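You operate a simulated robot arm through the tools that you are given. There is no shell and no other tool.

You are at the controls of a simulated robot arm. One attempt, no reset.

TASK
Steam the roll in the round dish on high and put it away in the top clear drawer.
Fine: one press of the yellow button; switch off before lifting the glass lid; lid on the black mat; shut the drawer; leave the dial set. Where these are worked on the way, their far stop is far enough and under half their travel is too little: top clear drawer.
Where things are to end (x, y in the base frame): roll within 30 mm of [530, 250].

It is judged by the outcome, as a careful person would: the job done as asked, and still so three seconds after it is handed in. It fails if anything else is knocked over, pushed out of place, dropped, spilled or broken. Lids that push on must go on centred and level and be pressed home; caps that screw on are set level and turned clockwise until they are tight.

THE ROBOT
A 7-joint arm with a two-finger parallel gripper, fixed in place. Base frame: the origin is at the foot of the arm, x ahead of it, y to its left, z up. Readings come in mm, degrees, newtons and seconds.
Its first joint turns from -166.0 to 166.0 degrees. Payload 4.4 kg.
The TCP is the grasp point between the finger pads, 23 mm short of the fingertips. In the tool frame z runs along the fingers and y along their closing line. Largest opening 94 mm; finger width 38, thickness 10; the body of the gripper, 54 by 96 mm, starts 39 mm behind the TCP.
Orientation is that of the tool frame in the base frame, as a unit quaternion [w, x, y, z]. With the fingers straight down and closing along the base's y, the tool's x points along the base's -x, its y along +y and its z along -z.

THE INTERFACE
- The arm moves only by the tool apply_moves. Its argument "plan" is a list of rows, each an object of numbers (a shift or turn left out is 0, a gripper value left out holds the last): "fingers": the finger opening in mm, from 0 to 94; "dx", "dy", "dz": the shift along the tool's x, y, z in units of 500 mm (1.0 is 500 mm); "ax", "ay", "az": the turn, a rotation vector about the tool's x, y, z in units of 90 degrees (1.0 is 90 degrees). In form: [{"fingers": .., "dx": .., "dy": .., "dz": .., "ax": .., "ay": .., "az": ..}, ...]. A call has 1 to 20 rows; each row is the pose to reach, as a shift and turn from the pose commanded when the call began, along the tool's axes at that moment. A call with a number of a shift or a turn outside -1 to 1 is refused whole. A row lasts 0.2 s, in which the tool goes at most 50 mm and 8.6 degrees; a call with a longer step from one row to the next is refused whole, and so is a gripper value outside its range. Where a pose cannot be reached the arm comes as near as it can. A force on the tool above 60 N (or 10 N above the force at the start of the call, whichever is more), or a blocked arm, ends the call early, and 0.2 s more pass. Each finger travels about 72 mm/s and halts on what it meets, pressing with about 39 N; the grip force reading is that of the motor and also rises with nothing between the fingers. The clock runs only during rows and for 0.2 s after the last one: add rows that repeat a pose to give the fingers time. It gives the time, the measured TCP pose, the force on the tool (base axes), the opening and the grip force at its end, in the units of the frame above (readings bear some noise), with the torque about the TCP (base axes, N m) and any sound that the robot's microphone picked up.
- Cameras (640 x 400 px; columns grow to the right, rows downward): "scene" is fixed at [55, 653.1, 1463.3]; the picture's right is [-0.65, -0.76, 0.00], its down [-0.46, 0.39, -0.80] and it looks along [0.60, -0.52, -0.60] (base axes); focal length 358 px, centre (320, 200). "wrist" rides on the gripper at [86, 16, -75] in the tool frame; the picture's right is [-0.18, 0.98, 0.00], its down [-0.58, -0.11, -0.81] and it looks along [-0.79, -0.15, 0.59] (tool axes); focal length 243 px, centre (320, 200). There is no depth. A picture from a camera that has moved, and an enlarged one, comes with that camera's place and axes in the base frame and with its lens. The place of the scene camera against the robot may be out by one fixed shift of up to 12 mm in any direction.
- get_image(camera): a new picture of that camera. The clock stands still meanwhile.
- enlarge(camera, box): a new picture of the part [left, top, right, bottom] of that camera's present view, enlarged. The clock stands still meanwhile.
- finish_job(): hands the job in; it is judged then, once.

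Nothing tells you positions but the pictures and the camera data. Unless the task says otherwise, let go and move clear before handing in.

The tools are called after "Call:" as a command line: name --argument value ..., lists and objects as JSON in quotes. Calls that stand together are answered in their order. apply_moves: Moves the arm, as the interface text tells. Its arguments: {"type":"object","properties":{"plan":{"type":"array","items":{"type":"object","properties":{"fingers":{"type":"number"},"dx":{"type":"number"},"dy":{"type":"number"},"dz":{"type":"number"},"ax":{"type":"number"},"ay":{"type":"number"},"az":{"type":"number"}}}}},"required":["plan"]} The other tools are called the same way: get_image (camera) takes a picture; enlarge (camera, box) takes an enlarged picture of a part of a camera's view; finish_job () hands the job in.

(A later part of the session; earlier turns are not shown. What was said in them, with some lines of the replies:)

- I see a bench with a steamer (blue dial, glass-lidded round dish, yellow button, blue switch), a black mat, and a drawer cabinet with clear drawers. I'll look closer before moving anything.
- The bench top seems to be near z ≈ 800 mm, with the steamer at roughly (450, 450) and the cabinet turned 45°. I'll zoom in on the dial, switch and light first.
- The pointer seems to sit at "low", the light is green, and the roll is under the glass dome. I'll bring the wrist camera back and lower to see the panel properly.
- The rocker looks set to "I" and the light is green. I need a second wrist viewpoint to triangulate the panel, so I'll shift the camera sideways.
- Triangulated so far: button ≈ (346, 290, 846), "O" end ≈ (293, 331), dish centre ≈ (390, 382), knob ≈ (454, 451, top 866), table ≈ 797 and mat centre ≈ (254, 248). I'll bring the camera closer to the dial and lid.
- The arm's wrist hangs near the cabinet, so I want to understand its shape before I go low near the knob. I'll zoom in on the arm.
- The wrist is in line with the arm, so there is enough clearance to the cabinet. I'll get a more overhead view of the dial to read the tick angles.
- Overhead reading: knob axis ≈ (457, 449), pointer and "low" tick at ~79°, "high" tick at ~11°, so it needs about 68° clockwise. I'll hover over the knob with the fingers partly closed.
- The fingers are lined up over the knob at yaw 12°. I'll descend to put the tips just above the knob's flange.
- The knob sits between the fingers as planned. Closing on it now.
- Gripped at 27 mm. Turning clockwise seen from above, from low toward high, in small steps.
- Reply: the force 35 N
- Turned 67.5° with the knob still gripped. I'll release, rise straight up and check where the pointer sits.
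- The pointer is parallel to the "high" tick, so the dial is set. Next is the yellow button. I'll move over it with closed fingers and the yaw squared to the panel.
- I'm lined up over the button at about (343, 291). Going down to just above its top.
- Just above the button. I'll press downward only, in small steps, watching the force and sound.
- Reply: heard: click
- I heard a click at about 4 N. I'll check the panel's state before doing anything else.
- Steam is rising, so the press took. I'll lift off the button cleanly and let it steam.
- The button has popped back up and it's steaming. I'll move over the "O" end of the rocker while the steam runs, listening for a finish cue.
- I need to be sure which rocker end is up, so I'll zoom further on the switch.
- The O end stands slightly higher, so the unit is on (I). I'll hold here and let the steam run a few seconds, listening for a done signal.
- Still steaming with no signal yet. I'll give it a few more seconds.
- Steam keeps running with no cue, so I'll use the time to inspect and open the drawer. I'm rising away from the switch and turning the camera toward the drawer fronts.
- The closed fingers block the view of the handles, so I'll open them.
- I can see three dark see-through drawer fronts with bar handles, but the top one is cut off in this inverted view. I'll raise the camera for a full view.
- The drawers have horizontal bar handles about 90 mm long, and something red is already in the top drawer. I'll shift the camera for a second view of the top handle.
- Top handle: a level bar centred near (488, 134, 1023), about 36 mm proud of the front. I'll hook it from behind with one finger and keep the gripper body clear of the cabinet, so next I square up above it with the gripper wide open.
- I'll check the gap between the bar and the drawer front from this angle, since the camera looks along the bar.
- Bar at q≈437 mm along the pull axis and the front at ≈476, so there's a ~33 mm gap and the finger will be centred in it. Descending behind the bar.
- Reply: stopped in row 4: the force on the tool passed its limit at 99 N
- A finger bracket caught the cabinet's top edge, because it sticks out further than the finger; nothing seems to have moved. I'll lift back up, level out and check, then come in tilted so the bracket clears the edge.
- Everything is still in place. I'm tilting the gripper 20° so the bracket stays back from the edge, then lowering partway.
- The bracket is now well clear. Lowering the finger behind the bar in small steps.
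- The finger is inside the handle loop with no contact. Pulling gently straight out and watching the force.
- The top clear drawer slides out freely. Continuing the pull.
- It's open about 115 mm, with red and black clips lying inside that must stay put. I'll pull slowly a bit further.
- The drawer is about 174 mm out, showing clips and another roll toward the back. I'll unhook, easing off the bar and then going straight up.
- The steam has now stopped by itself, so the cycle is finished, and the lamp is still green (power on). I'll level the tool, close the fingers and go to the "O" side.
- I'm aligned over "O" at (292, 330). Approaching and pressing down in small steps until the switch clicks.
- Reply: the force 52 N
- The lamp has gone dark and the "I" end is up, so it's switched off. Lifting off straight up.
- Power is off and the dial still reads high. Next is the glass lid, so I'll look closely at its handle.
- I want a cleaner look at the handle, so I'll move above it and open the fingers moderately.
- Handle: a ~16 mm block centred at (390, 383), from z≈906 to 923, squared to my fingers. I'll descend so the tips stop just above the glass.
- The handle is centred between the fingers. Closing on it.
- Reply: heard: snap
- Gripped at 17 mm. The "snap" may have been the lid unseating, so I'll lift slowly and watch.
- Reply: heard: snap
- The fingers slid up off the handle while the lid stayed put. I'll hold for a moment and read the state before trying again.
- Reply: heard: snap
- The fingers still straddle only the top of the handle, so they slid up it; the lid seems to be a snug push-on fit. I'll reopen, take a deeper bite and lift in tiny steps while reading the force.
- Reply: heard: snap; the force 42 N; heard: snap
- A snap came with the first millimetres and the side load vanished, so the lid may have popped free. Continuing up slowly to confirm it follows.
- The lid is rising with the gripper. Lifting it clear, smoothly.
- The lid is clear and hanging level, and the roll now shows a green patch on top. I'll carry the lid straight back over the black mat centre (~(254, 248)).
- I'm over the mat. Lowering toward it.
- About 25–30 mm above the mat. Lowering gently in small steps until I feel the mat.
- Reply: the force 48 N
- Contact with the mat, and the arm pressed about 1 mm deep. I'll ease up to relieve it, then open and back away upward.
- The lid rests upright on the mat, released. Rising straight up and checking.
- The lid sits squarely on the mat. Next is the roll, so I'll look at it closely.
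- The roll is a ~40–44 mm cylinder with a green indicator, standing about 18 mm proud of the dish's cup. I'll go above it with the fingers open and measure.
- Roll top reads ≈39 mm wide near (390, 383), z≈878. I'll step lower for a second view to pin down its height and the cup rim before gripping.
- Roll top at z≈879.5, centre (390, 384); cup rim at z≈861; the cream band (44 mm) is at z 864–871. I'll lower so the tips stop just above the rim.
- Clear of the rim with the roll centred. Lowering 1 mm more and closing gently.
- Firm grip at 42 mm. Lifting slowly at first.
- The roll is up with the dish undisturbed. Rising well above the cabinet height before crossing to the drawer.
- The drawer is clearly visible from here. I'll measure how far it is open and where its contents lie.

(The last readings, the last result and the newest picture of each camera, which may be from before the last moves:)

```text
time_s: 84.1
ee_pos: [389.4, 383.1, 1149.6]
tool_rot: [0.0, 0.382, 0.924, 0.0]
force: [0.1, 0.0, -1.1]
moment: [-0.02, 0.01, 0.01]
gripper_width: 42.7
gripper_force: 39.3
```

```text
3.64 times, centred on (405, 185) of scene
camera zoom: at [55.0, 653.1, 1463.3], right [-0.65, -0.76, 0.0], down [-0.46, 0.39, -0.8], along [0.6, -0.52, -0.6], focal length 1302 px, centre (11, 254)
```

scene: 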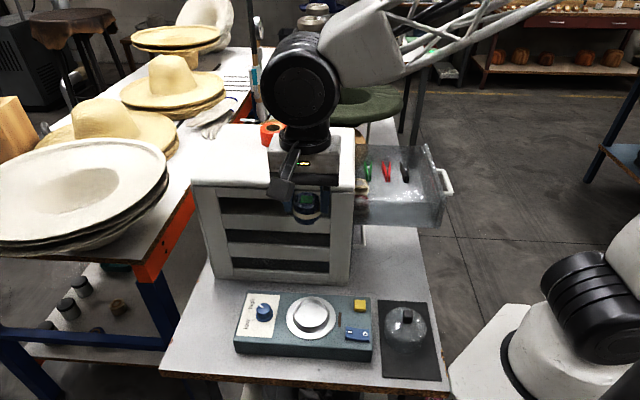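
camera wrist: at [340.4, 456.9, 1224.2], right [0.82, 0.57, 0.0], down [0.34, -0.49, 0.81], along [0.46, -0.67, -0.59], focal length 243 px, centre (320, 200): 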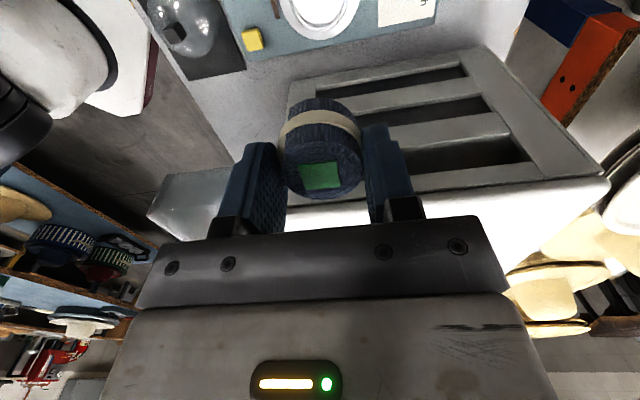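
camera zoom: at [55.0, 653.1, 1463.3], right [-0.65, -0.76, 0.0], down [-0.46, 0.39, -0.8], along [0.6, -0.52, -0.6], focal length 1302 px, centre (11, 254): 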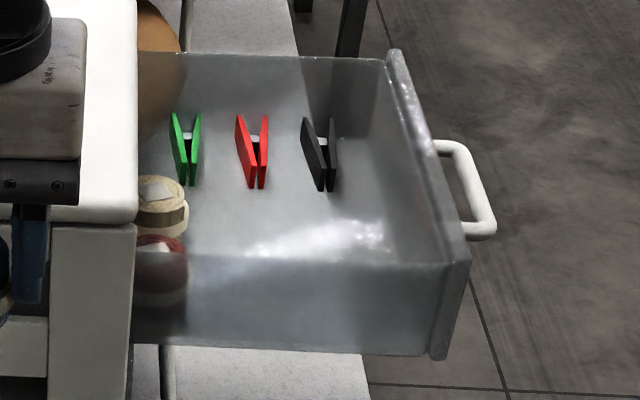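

Open distance ≈172 mm, so the roll's spot in the open drawer is ≈(408, 128), clear of the two other rolls and the clips. Carrying it there at height.

Call:
apply_moves --plan '[{"dx": -0.02, "dy": -0.0173}, {"dx": -0.065, "dy": -0.056}, {"dx": -0.12, "dy": -0.104}, {"dx": -0.18, "dy": -0.156}, {"dx": -0.24, "dy": -0.2075}, {"dx": -0.3, "dy": -0.259}, {"dx": -0.35, "dy": -0.3025}, {"dx": -0.378, "dy": -0.3267}, {"dx": -0.3876, "dy": -0.335}, {"dx": -0.3876, "dy": -0.335}]'

Call:
get_image --camera "wrist"

Call:
get_image --camera "scene"

Call:
enlarge --camera "scene" --box '[340, 80, 470, 240]'

```text
time_s: 86.3
ee_pos: [407.8, 127.7, 1149.2]
tool_rot: [-0.001, 0.382, 0.924, -0.001]
force: [-0.2, 0.1, -1.0]
moment: [0.0, 0.03, -0.01]
gripper_width: 42.5
gripper_force: 38.7
```

```text
taken
camera wrist: at [359.7, 200.7, 1223.6], right [0.82, 0.57, 0.0], down [0.34, -0.49, 0.81], along [0.46, -0.67, -0.59], focal length 243 px, centre (320, 200)
```

wrist: 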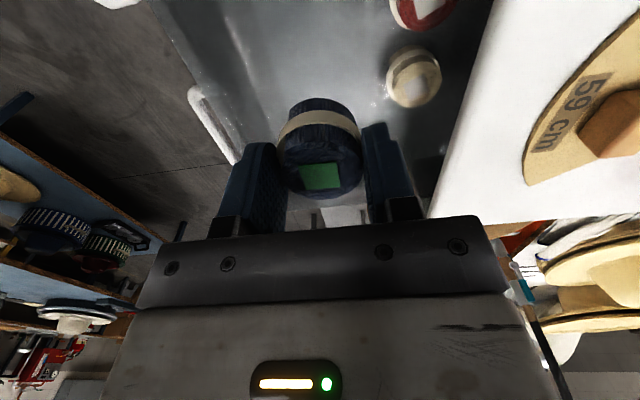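

```text
taken
```

scene: 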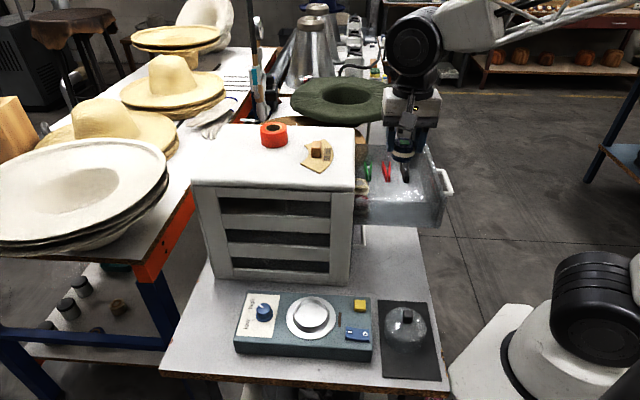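

```text
2.50 times, centred on (405, 160) of scene
camera zoom: at [55.0, 653.1, 1463.3], right [-0.65, -0.76, 0.0], down [-0.46, 0.39, -0.8], along [0.6, -0.52, -0.6], focal length 895 px, centre (108, 300)
```

zoom: 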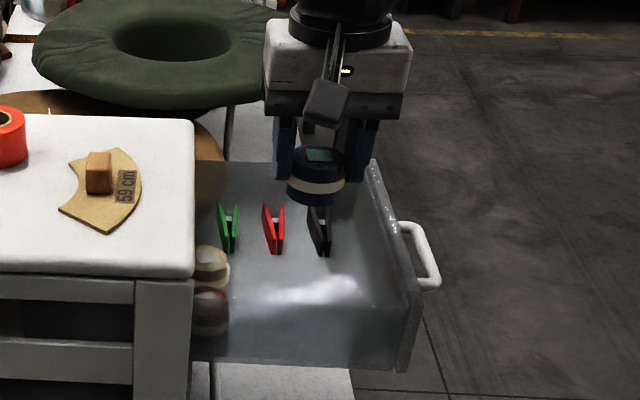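

Correct spot and clear all around. Lowering into the drawer, stopping short of the floor.

Call:
apply_moves --plan '[{"dz": 0.03}, {"dz": 0.08}, {"dz": 0.13}, {"dz": 0.17}, {"dz": 0.195}, {"dz": 0.205}, {"dz": 0.205}]'

Call:
get_image --camera "wrist"

Call:
enlarge --camera "scene" --box '[340, 100, 470, 250]'

```text
time_s: 87.9
ee_pos: [408.2, 126.6, 1049.4]
tool_rot: [0.0, 0.382, 0.924, -0.001]
force: [1.0, 0.5, -0.5]
moment: [0.04, 0.02, -0.03]
gripper_width: 42.1
gripper_force: 38.9
```

```text
taken
camera wrist: at [359.4, 199.7, 1121.8], right [0.82, 0.57, 0.0], down [0.34, -0.49, 0.81], along [0.46, -0.67, -0.59], focal length 243 px, centre (320, 200)
```

wrist: 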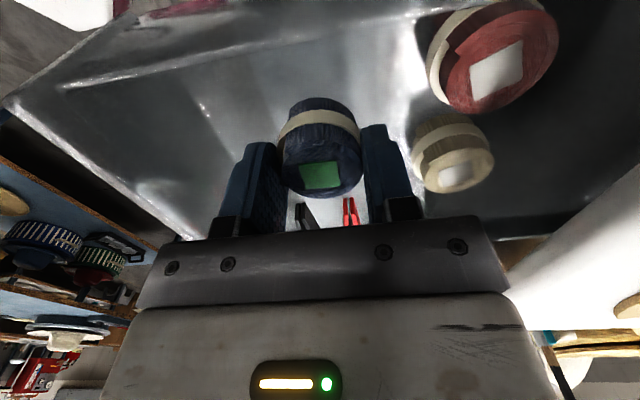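

```text
2.67 times, centred on (405, 175) of scene
camera zoom: at [55.0, 653.1, 1463.3], right [-0.65, -0.76, 0.0], down [-0.46, 0.39, -0.8], along [0.6, -0.52, -0.6], focal length 955 px, centre (93, 267)
```

zoom: 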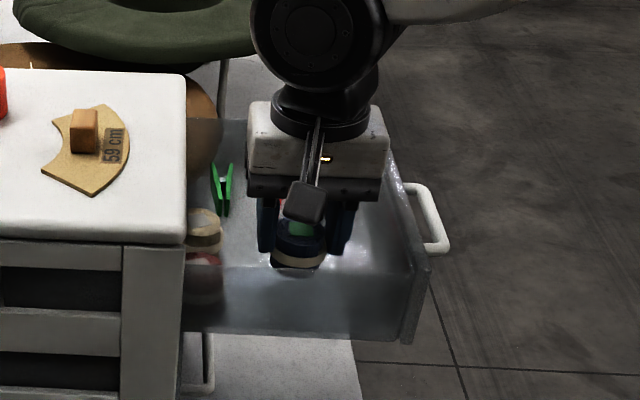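

The neighbours are clear. Lowering in small steps to feel the drawer floor.

Call:
apply_moves --plan '[{"dz": 0.005}, {"dz": 0.01}, {"dz": 0.014}]'

Call:
apply_moves --plan '[{"dz": 0.003}, {"dz": 0.005}]'

Call:
apply_moves --plan '[{"dz": 0.002}, {"dz": 0.004}]'

```text
time_s: 88.7
ee_pos: [409.3, 127.0, 1041.9]
tool_rot: [0.0, 0.382, 0.924, 0.0]
force: [0.1, -0.4, 0.4]
moment: [-0.01, -0.01, 0.0]
gripper_width: 41.7
gripper_force: 38.5
```

```text
time_s: 89.3
ee_pos: [408.9, 127.9, 1039.1]
tool_rot: [0.001, 0.383, 0.924, 0.0]
force: [-0.8, 0.2, -1.2]
moment: [0.01, 0.03, 0.03]
gripper_width: 41.6
gripper_force: 39.0
```

```text
time_s: 89.9
ee_pos: [407.9, 127.5, 1036.8]
tool_rot: [0.0, 0.382, 0.924, -0.001]
force: [0.5, -0.3, 0.2]
moment: [0.01, -0.01, -0.01]
gripper_width: 41.8
gripper_force: 38.9
```

Call:
apply_moves --plan '[{"dz": 0.002}, {"dz": 0.004}]'

Call:
apply_moves --plan '[{"dz": 0.002}, {"dz": 0.004}]'

Call:
get_image --camera "wrist"

Call:
enlarge --camera "scene" --box '[375, 150, 435, 220]'

```text
time_s: 90.5
ee_pos: [407.9, 127.2, 1035.4]
tool_rot: [0.0, 0.383, 0.924, -0.001]
force: [-0.7, 0.1, -0.9]
moment: [0.01, -0.02, -0.03]
gripper_width: 41.8
gripper_force: 39.1
```

```text
time_s: 91.1
ee_pos: [408.6, 126.1, 1031.5]
tool_rot: [-0.001, 0.382, 0.924, -0.001]
force: [0.7, -0.9, 0.2]
moment: [0.02, -0.02, 0.01]
gripper_width: 41.7
gripper_force: 38.9
```

```text
taken
camera wrist: at [359.8, 199.7, 1106.8], right [0.82, 0.57, 0.0], down [0.34, -0.49, 0.81], along [0.45, -0.67, -0.59], focal length 243 px, centre (320, 200)
```

wrist: 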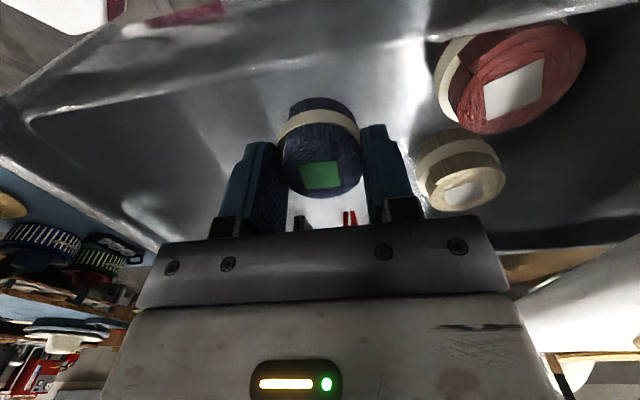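

```text
5.71 times, centred on (405, 185) of scene
camera zoom: at [55.0, 653.1, 1463.3], right [-0.65, -0.76, 0.0], down [-0.46, 0.39, -0.8], along [0.6, -0.52, -0.6], focal length 2046 px, centre (-166, 286)
```

zoom: 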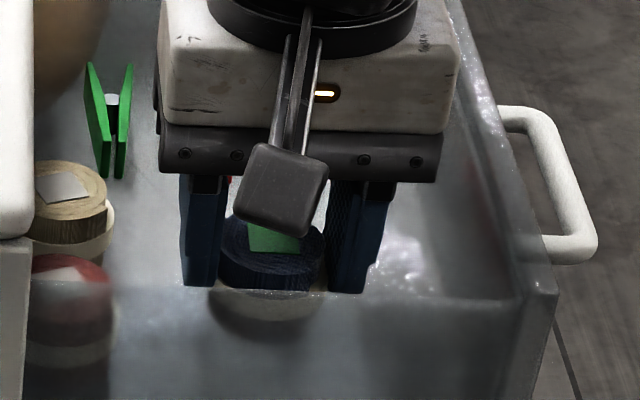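

Call:
apply_moves --plan '[{"dz": 0.002}, {"dz": 0.004}]'

Call:
apply_moves --plan '[{"dz": 0.002}, {"dz": 0.004}]'

```text
time_s: 91.7
ee_pos: [407.9, 126.7, 1030.1]
tool_rot: [-0.001, 0.383, 0.924, 0.0]
force: [0.0, 0.4, -0.4]
moment: [-0.01, -0.03, -0.02]
gripper_width: 41.7
gripper_force: 38.9
```

```text
time_s: 92.3
ee_pos: [408.6, 127.4, 1029.6]
tool_rot: [-0.001, 0.383, 0.924, -0.001]
force: [0.3, 0.5, -0.3]
moment: [0.01, -0.02, 0.0]
gripper_width: 41.7
gripper_force: 38.8
```

Call:
apply_moves --plan '[{"dz": 0.002}, {"dz": 0.004}]'

Call:
apply_moves --plan '[{"dz": 0.002}, {"dz": 0.004}]'

Call:
get_image --camera "wrist"

Call:
enlarge --camera "scene" --box '[375, 150, 435, 220]'

```text
time_s: 92.9
ee_pos: [408.8, 127.1, 1026.5]
tool_rot: [0.0, 0.383, 0.924, -0.001]
force: [-0.1, 0.1, -0.6]
moment: [0.02, -0.02, 0.0]
gripper_width: 41.3
gripper_force: 38.2
```

```text
time_s: 93.5
ee_pos: [410.3, 127.0, 1024.0]
tool_rot: [0.0, 0.382, 0.924, -0.001]
force: [-5.6, 5.3, 23.8]
moment: [0.08, 0.15, -0.01]
gripper_width: 41.8
gripper_force: 39.0
```

```text
taken
camera wrist: at [359.9, 200.0, 1099.6], right [0.82, 0.57, 0.0], down [0.33, -0.49, 0.81], along [0.46, -0.67, -0.59], focal length 243 px, centre (320, 200)
```

wrist: 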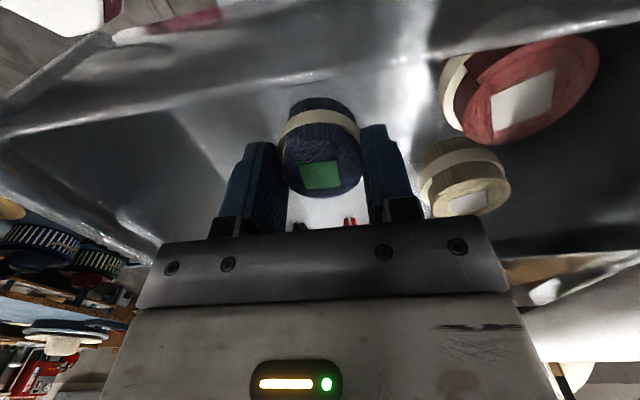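

```text
5.71 times, centred on (405, 185) of scene
camera zoom: at [55.0, 653.1, 1463.3], right [-0.65, -0.76, 0.0], down [-0.46, 0.39, -0.8], along [0.6, -0.52, -0.6], focal length 2046 px, centre (-166, 286)
```

zoom: 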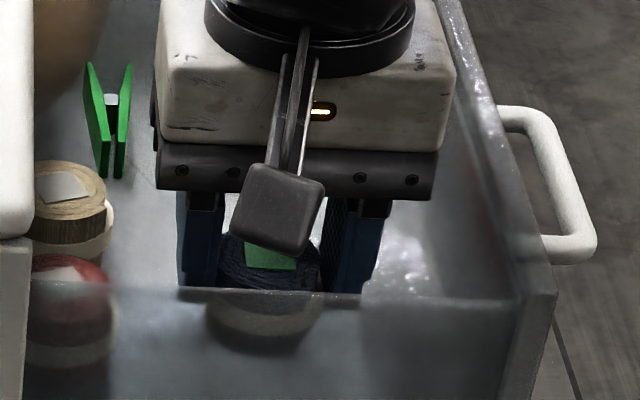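

The roll touches the floor (24 N). I'll ease off slightly, then open just enough to release.

Call:
apply_moves --plan '[{"dz": -0.0012}, {"dz": -0.0014}]'

Call:
apply_moves --plan '[{"fingers": 45}, {"fingers": 49}, {"fingers": 54}, {"fingers": 54}]'

Call:
enlarge --camera "wrist" --box '[220, 60, 420, 230]'

```text
time_s: 94.1
ee_pos: [408.0, 126.7, 1024.9]
tool_rot: [-0.001, 0.383, 0.924, -0.001]
force: [4.0, -5.0, 26.7]
moment: [-0.22, -0.23, 0.02]
gripper_width: 41.6
gripper_force: 38.9
```

```text
time_s: 95.1
ee_pos: [408.2, 126.5, 1024.6]
tool_rot: [0.0, 0.383, 0.924, -0.002]
force: [0.5, 0.0, 0.0]
moment: [0.0, 0.01, -0.03]
gripper_width: 53.9
gripper_force: 0.0
```

```text
2.35 times, centred on (320, 145) of wrist
camera zoom: at [359.4, 199.9, 1098.8], right [0.82, 0.57, 0.0], down [0.34, -0.49, 0.81], along [0.45, -0.67, -0.59], focal length 571 px, centre (320, 329)
```

zoom: 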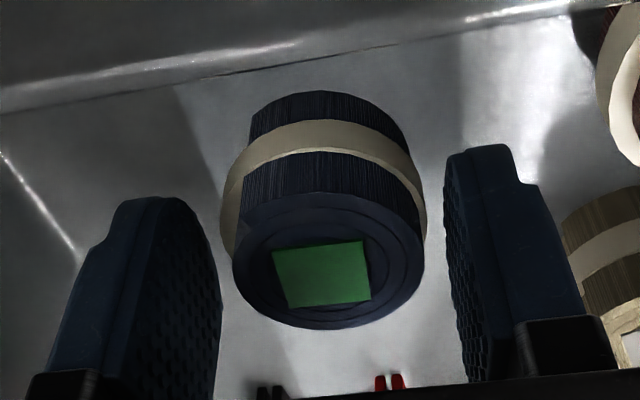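

Released; the roll stands upright. Rising straight up out of the drawer.

Call:
apply_moves --plan '[{"dz": -0.015}, {"dz": -0.04}, {"dz": -0.08}, {"dz": -0.13}, {"dz": -0.18}, {"dz": -0.22}, {"dz": -0.22}]'

Call:
get_image --camera "wrist"

Call:
enlarge --camera "wrist" --box '[220, 0, 460, 160]'

Call:
enlarge --camera "scene" --box '[345, 130, 465, 240]'

```text
time_s: 96.7
ee_pos: [410.5, 127.3, 1135.0]
tool_rot: [0.0, 0.383, 0.924, -0.001]
force: [-0.1, 0.7, 1.0]
moment: [0.03, 0.02, -0.03]
gripper_width: 54.1
gripper_force: 0.1
```

```text
taken
camera wrist: at [361.8, 200.8, 1208.8], right [0.82, 0.57, 0.0], down [0.34, -0.49, 0.81], along [0.46, -0.67, -0.59], focal length 243 px, centre (320, 200)
```

wrist: 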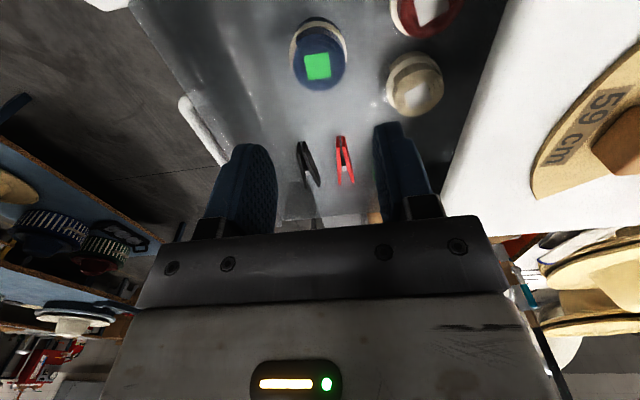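

```text
2.50 times, centred on (340, 80) of wrist
camera zoom: at [361.8, 200.8, 1208.8], right [0.82, 0.57, 0.0], down [0.34, -0.49, 0.81], along [0.46, -0.67, -0.59], focal length 606 px, centre (270, 500)
```

zoom: 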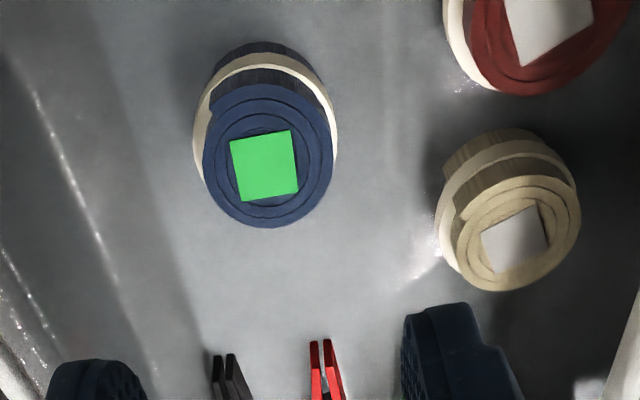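

```text
3.64 times, centred on (405, 185) of scene
camera zoom: at [55.0, 653.1, 1463.3], right [-0.65, -0.76, 0.0], down [-0.46, 0.39, -0.8], along [0.6, -0.52, -0.6], focal length 1302 px, centre (11, 254)
```

zoom: 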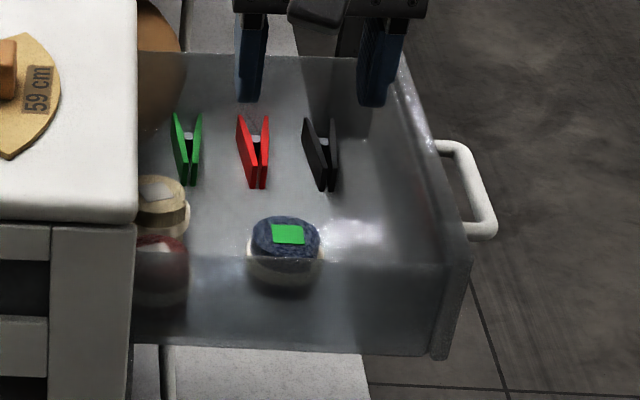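

The roll sits at ≈(410, 129) in the open drawer, which will land at ≈(531, 251) once closed. I'll move out in front of the handle with closed, slightly tilted fingers to push the drawer shut.

Call:
apply_moves --plan '[{"dx": -0.0196, "dy": -0.06, "fingers": 0}, {"dx": -0.0392, "dy": -0.121}, {"dx": -0.0587, "dy": -0.181}, {"dx": -0.0783, "dy": -0.2414}, {"dx": -0.0978, "dy": -0.3018}, {"dx": -0.0978, "dy": -0.3018, "ax": -0.075}, {"dx": -0.0978, "dy": -0.3018, "ax": -0.15}, {"dx": -0.0978, "dy": -0.3018, "ax": -0.2222}, {"dx": -0.0978, "dy": -0.3018, "ax": -0.2222, "dz": 0.05}, {"dx": -0.0978, "dy": -0.3018, "ax": -0.2222, "dz": 0.1}, {"dx": -0.0978, "dy": -0.3018, "ax": -0.2222, "dz": 0.1}]'

Call:
get_image --camera "wrist"

Call:
get_image --camera "scene"

```text
time_s: 99.1
ee_pos: [338.0, -14.3, 1084.9]
tool_rot: [0.066, 0.376, 0.91, 0.16]
force: [0.3, -0.9, -0.8]
moment: [0.01, 0.0, -0.01]
gripper_width: 0.0
gripper_force: 39.0
```

```text
taken
camera wrist: at [269.5, 40.0, 1160.4], right [0.78, 0.52, 0.33], down [0.15, -0.68, 0.72], along [0.6, -0.52, -0.61], focal length 243 px, centre (320, 200)
```

wrist: 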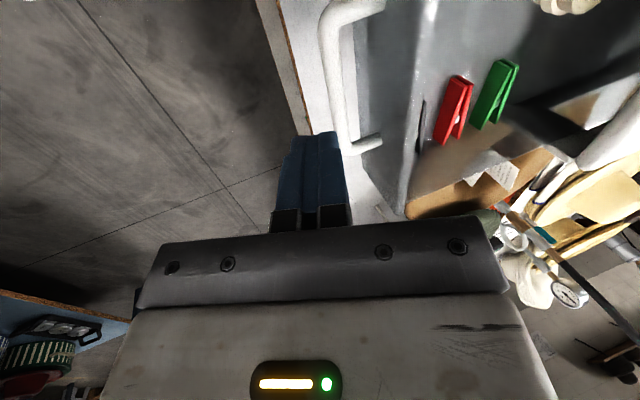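

```text
taken
```

scene: 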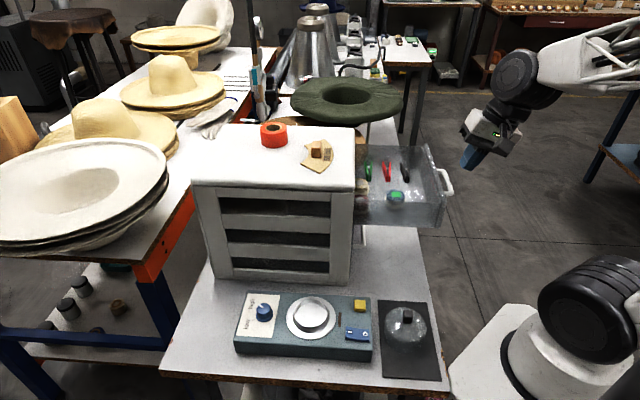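

Descending to handle height in front of the bar.

Call:
apply_moves --plan '[{"dy": -0.0116, "dz": 0.032}, {"dy": -0.0233, "dz": 0.064}, {"dy": -0.0349, "dz": 0.0959}, {"dy": -0.0349, "dz": 0.0959}]'

Call:
get_image --camera "wrist"

Call:
enlarge --camera "scene" --box '[400, 100, 520, 220]'

```text
time_s: 100.1
ee_pos: [338.2, -15.0, 1034.2]
tool_rot: [0.066, 0.377, 0.91, 0.159]
force: [0.5, -0.7, 0.2]
moment: [-0.02, 0.0, -0.01]
gripper_width: 0.0
gripper_force: 39.3
```

```text
taken
camera wrist: at [269.9, 39.8, 1110.1], right [0.78, 0.52, 0.33], down [0.15, -0.68, 0.72], along [0.6, -0.52, -0.61], focal length 243 px, centre (320, 200)
```

wrist: 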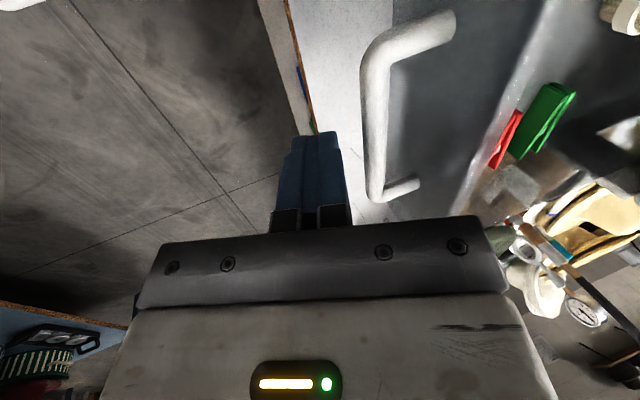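

```text
3.33 times, centred on (460, 160) of scene
camera zoom: at [55.0, 653.1, 1463.3], right [-0.65, -0.76, 0.0], down [-0.46, 0.39, -0.8], along [0.6, -0.52, -0.6], focal length 1193 px, centre (-147, 333)
```

zoom: 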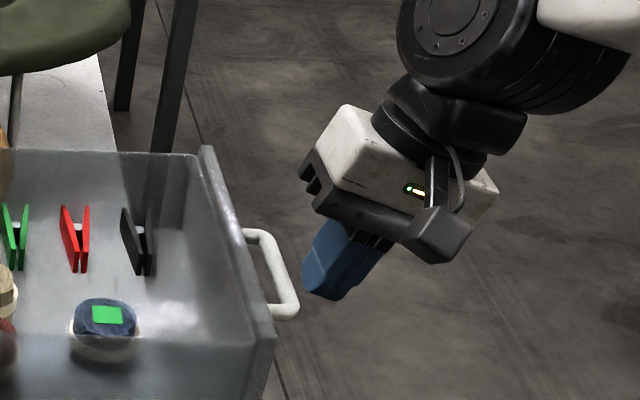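

Lined up just in front of the bar. Pushing slowly to make contact, then continuing gently.

Call:
apply_moves --plan '[{"dy": 0.0113, "dz": 0.0041}, {"dy": 0.0188, "dz": 0.0068}, {"dy": 0.0244, "dz": 0.0089}, {"dy": 0.0301, "dz": 0.0109}, {"dy": 0.0367, "dz": 0.0133}, {"dy": 0.0451, "dz": 0.0164}, {"dy": 0.0545, "dz": 0.0198}, {"dy": 0.0658, "dz": 0.0239}, {"dy": 0.0771, "dz": 0.028}, {"dy": 0.0846, "dz": 0.0308}]'

Call:
enlarge --camera "scene" --box '[345, 90, 485, 240]'

Call:
get_image --camera "wrist"

```text
time_s: 102.3
ee_pos: [366.9, 16.4, 1034.0]
tool_rot: [0.065, 0.375, 0.911, 0.16]
force: [-0.3, 1.3, 1.0]
moment: [0.02, 0.05, 0.03]
gripper_width: 0.0
gripper_force: 38.6
```

```text
2.67 times, centred on (415, 165) of scene
camera zoom: at [55.0, 653.1, 1463.3], right [-0.65, -0.76, 0.0], down [-0.46, 0.39, -0.8], along [0.6, -0.52, -0.6], focal length 955 px, centre (67, 293)
```

zoom: 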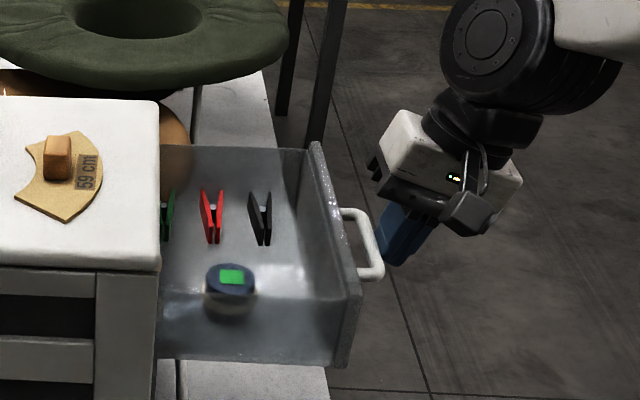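

```text
taken
camera wrist: at [300.9, 71.9, 1109.4], right [0.78, 0.52, 0.33], down [0.15, -0.68, 0.72], along [0.6, -0.52, -0.61], focal length 243 px, centre (320, 200)
```

wrist: 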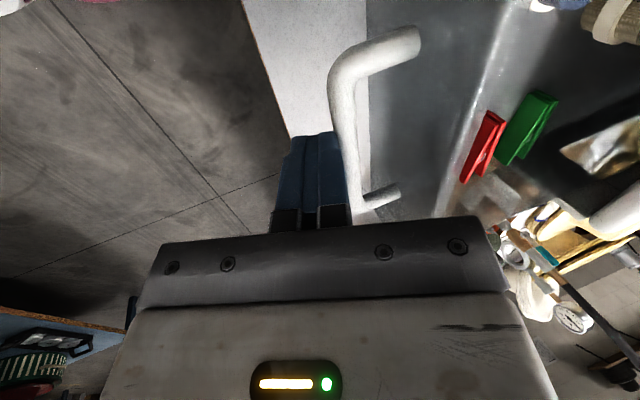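

The drawer is moving in and the roll is steady. Continuing at an easy pace.

Call:
apply_moves --plan '[{"dy": 0.0113, "dz": 0.0041}, {"dy": 0.0282, "dz": 0.0103}, {"dy": 0.0489, "dz": 0.0178}, {"dy": 0.0714, "dz": 0.026}, {"dy": 0.094, "dz": 0.0342}, {"dy": 0.1166, "dz": 0.0424}, {"dy": 0.1391, "dz": 0.0506}, {"dy": 0.1598, "dz": 0.0581}, {"dy": 0.1786, "dz": 0.065}, {"dy": 0.1955, "dz": 0.0711}, {"dy": 0.2068, "dz": 0.0752}]'

Call:
enlarge --camera "scene" --box '[310, 70, 450, 240]'

Call:
get_image --camera "wrist"

```text
time_s: 104.7
ee_pos: [446.5, 95.6, 1033.1]
tool_rot: [0.067, 0.376, 0.911, 0.159]
force: [0.2, 0.7, -0.8]
moment: [0.0, 0.0, 0.01]
gripper_width: 0.2
gripper_force: 38.6
```

```text
2.35 times, centred on (380, 155) of scene
camera zoom: at [55.0, 653.1, 1463.3], right [-0.65, -0.76, 0.0], down [-0.46, 0.39, -0.8], along [0.6, -0.52, -0.6], focal length 842 px, centre (179, 306)
```

zoom: 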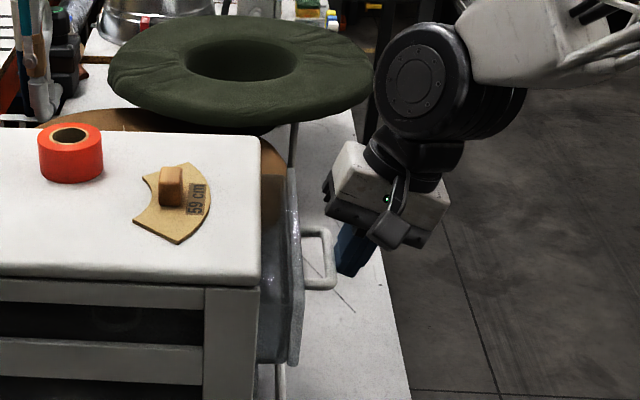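

```text
taken
camera wrist: at [378.8, 149.6, 1108.6], right [0.78, 0.52, 0.33], down [0.15, -0.68, 0.72], along [0.6, -0.52, -0.61], focal length 243 px, centre (320, 200)
```

wrist: 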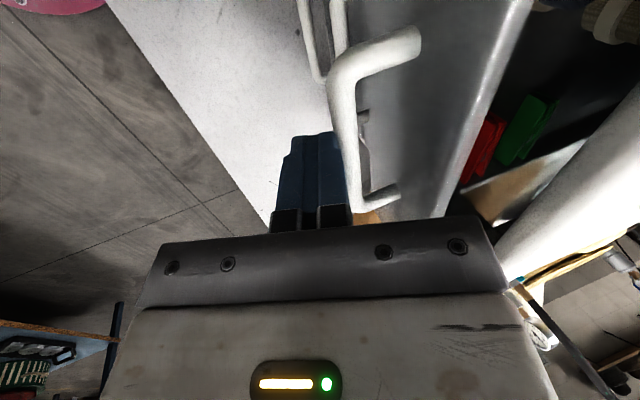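

Nearly in. Slowing down for the last 30 mm.

Call:
apply_moves --plan '[{"dy": 0.0075, "dz": 0.0027}, {"dy": 0.0169, "dz": 0.0062}, {"dy": 0.0263, "dz": 0.0096}, {"dy": 0.0357, "dz": 0.013}, {"dy": 0.0432, "dz": 0.0157}, {"dy": 0.0489, "dz": 0.0178}, {"dy": 0.0526, "dz": 0.0191}]'

Call:
apply_moves --plan '[{"dy": 0.0038, "dz": 0.0014}, {"dy": 0.0066, "dz": 0.0024}]'

Call:
enlarge --camera "scene" --box '[310, 90, 430, 240]'

```text
time_s: 106.3
ee_pos: [467.0, 115.5, 1034.0]
tool_rot: [0.067, 0.376, 0.91, 0.16]
force: [-0.4, -1.3, 0.4]
moment: [-0.02, 0.03, -0.02]
gripper_width: 0.0
gripper_force: 39.0
```

```text
time_s: 106.9
ee_pos: [469.9, 117.2, 1032.9]
tool_rot: [0.066, 0.377, 0.91, 0.16]
force: [0.0, 0.0, -1.2]
moment: [-0.01, 0.0, 0.03]
gripper_width: 0.1
gripper_force: 39.1
```

```text
2.67 times, centred on (370, 165) of scene
camera zoom: at [55.0, 653.1, 1463.3], right [-0.65, -0.76, 0.0], down [-0.46, 0.39, -0.8], along [0.6, -0.52, -0.6], focal length 955 px, centre (187, 293)
```

zoom: 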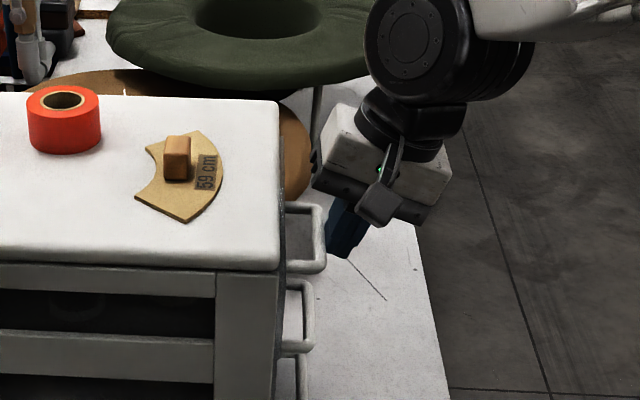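

Almost flush. I'll nudge in tiny steps until I feel the end stop.

Call:
apply_moves --plan '[{"dy": 0.0028, "dz": 0.001}]'

Call:
apply_moves --plan '[{"dy": 0.0028, "dz": 0.001}]'

Call:
apply_moves --plan '[{"dy": 0.0028, "dz": 0.001}]'

```text
time_s: 107.3
ee_pos: [469.4, 118.4, 1033.5]
tool_rot: [0.066, 0.376, 0.91, 0.159]
force: [0.3, 0.0, -0.2]
moment: [0.02, -0.03, 0.01]
gripper_width: 0.0
gripper_force: 38.9
```

```text
time_s: 107.7
ee_pos: [470.5, 118.7, 1034.6]
tool_rot: [0.066, 0.377, 0.91, 0.16]
force: [-5.1, -7.7, 1.3]
moment: [-0.06, 0.07, 0.14]
gripper_width: 0.0
gripper_force: 39.0
```

```text
time_s: 108.1
ee_pos: [472.0, 120.0, 1034.3]
tool_rot: [0.066, 0.377, 0.91, 0.16]
force: [-16.3, -36.2, 6.0]
moment: [-0.33, 0.19, 0.3]
gripper_width: 0.0
gripper_force: 39.0
```

The end stop is reached (reaction ~40 N). Backing off, then rising clear to check everything.

Call:
apply_moves --plan '[{"dy": -0.0113, "dz": -0.0041}, {"dy": -0.0376, "dz": -0.0137}, {"dy": -0.0752, "dz": -0.0274}, {"dy": -0.0752, "dz": -0.0274}]'

Call:
enlarge --camera "scene" --box '[310, 110, 430, 260]'

Call:
get_image --camera "wrist"

```text
time_s: 109.1
ee_pos: [442.1, 93.7, 1034.5]
tool_rot: [0.066, 0.376, 0.911, 0.16]
force: [0.3, -0.1, -0.3]
moment: [0.02, -0.06, 0.0]
gripper_width: 0.2
gripper_force: 39.0
```

```text
2.67 times, centred on (370, 185) of scene
camera zoom: at [55.0, 653.1, 1463.3], right [-0.65, -0.76, 0.0], down [-0.46, 0.39, -0.8], along [0.6, -0.52, -0.6], focal length 955 px, centre (187, 240)
```

zoom: 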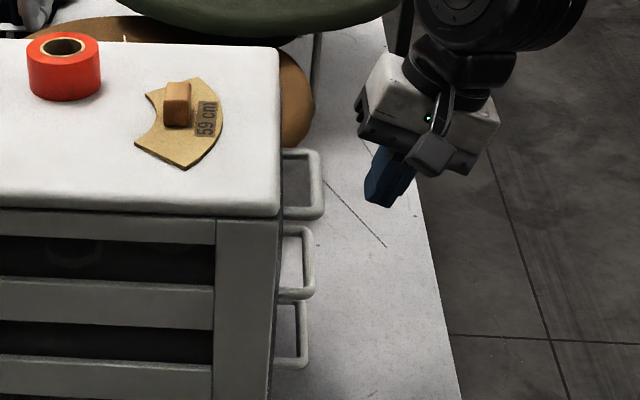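

```text
taken
camera wrist: at [374.9, 147.8, 1110.0], right [0.78, 0.52, 0.33], down [0.15, -0.68, 0.72], along [0.6, -0.52, -0.61], focal length 243 px, centre (320, 200)
```

wrist: 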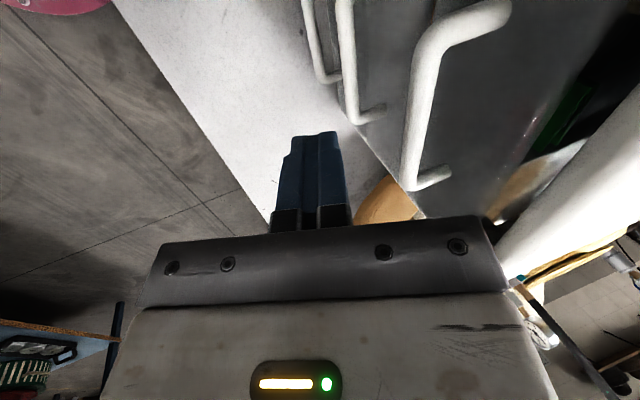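

The handle is back at its original closed position. I'll rise, level out and do a final survey.

Call:
apply_moves --plan '[{"dy": 0.0, "dz": -0.03}, {"dy": 0.017, "dz": -0.09}, {"dy": 0.04, "dz": -0.16}, {"dy": 0.06, "dz": -0.23}, {"dy": 0.06, "dz": -0.29}, {"dy": 0.06, "dz": -0.35}, {"dy": 0.06, "dz": -0.35, "ax": 0.075}, {"dy": 0.06, "dz": -0.35, "ax": 0.15}, {"dy": 0.06, "dz": -0.35, "ax": 0.2222}, {"dy": 0.06, "dz": -0.35, "ax": 0.2222}]'

Call:
get_image --camera "scene"

Call:
enlarge --camera "scene" --box '[220, 260, 460, 390]'

Call:
enlarge --camera "scene" --box '[180, 110, 420, 290]'

```text
time_s: 111.3
ee_pos: [420.7, 71.3, 1209.7]
tool_rot: [-0.002, 0.381, 0.924, -0.002]
force: [0.1, -0.2, -1.1]
moment: [0.02, 0.02, 0.01]
gripper_width: 0.1
gripper_force: 39.1
```

```text
taken
```

scene: 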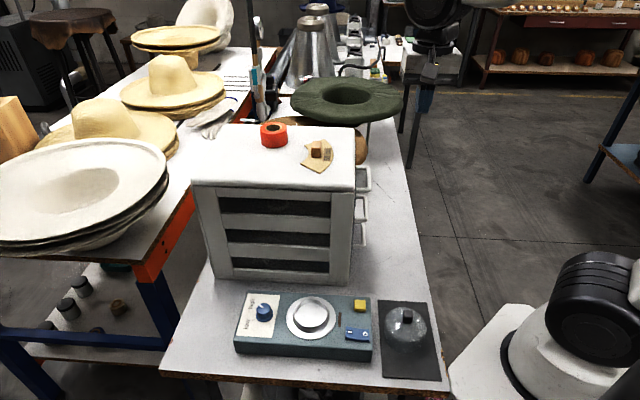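

```text
2.67 times, centred on (340, 325) of scene
camera zoom: at [55.0, 653.1, 1463.3], right [-0.65, -0.76, 0.0], down [-0.46, 0.39, -0.8], along [0.6, -0.52, -0.6], focal length 955 px, centre (267, -133)
```

zoom: 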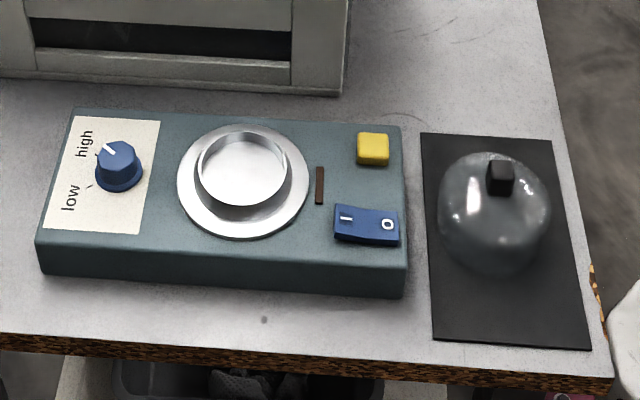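

```text
2.22 times, centred on (300, 200) of scene
camera zoom: at [55.0, 653.1, 1463.3], right [-0.65, -0.76, 0.0], down [-0.46, 0.39, -0.8], along [0.6, -0.52, -0.6], focal length 796 px, centre (364, 200)
```

zoom: 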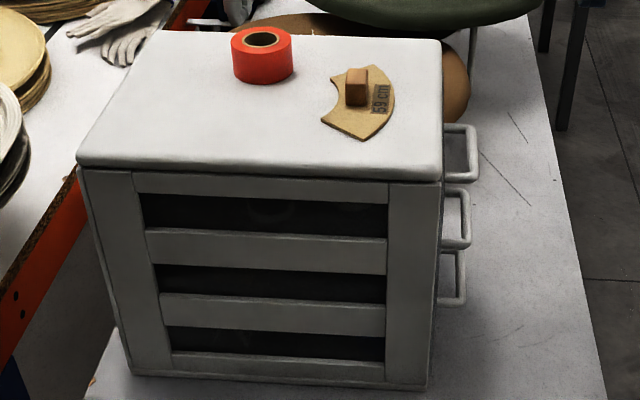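

Call:
enlarge --camera "scene" --box '[225, 185, 345, 225]'

Call:
enlarge --camera "scene" --box '[230, 285, 310, 335]'

Call:
get_image --camera "wrist"

```text
5.33 times, centred on (285, 205) of scene
camera zoom: at [55.0, 653.1, 1463.3], right [-0.65, -0.76, 0.0], down [-0.46, 0.39, -0.8], along [0.6, -0.52, -0.6], focal length 1910 px, centre (507, 173)
```

zoom: 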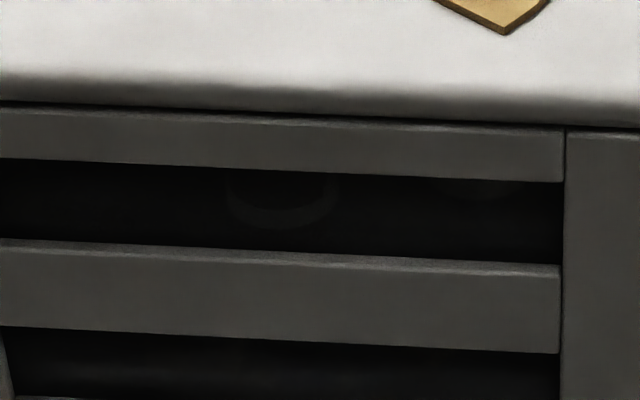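

```text
8.00 times, centred on (270, 310) of scene
camera zoom: at [55.0, 653.1, 1463.3], right [-0.65, -0.76, 0.0], down [-0.46, 0.39, -0.8], along [0.6, -0.52, -0.6], focal length 2864 px, centre (720, -680)
```

zoom: 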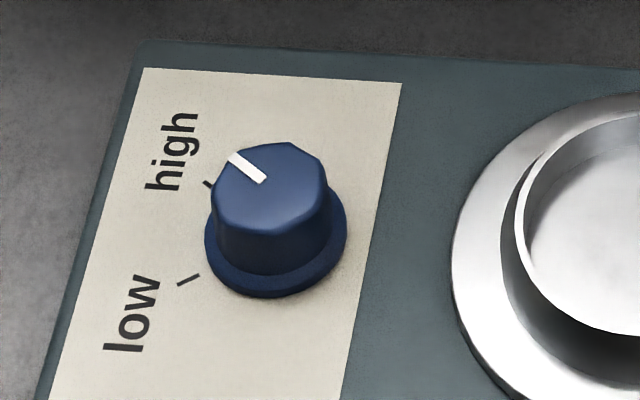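

```text
taken
camera wrist: at [372.3, 143.3, 1283.0], right [0.82, 0.57, 0.0], down [0.34, -0.49, 0.81], along [0.45, -0.67, -0.59], focal length 243 px, centre (320, 200)
```

wrist: 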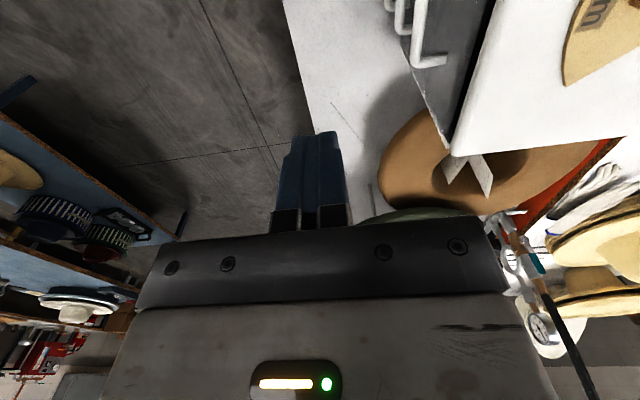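

Everything checks out:
- **Steamer:** dial on high, power off, button up, dish empty.
- **Lid:** upright on the black mat.
- **Roll:** in the closed top drawer, on its spot at about (531, 251).
- **Surroundings:** nothing else has moved and the arm is clear.

I'm handing in the job.

Call:
finish_job

```text
The job is handed in.
```

The roll was steamed on high and put away in the top clear drawer, and I've handed the job in; I haven't seen the verdict.

- **Steaming:** I set the dial from low to high and left it there. I pressed the yellow button once; it steamed for over 20 seconds and stopped by itself, and the roll's indicator turned green. I switched off, and saw the lamp go dark, before touching the lid.
- **Lid:** It sits upright on the black mat. It was a snug push-on fit, and on my first lift the fingers slid up the handle, so I took a deeper grip and it came free.
- **Roll:** It stood upright in the open drawer, clear of the clips and the other two rolls. I work out its final spot as about (531, 251) from how far the drawer was open. I couldn't measure it directly once the drawer was shut.
- **Drawer:** I pushed it in until I felt the end stop, and its handle is back at its original closed position.

**Bump:** While reaching for the drawer handle, the gripper came down on the cabinet's top edge with 99 N. The before-and-after pictures show nothing shifted.
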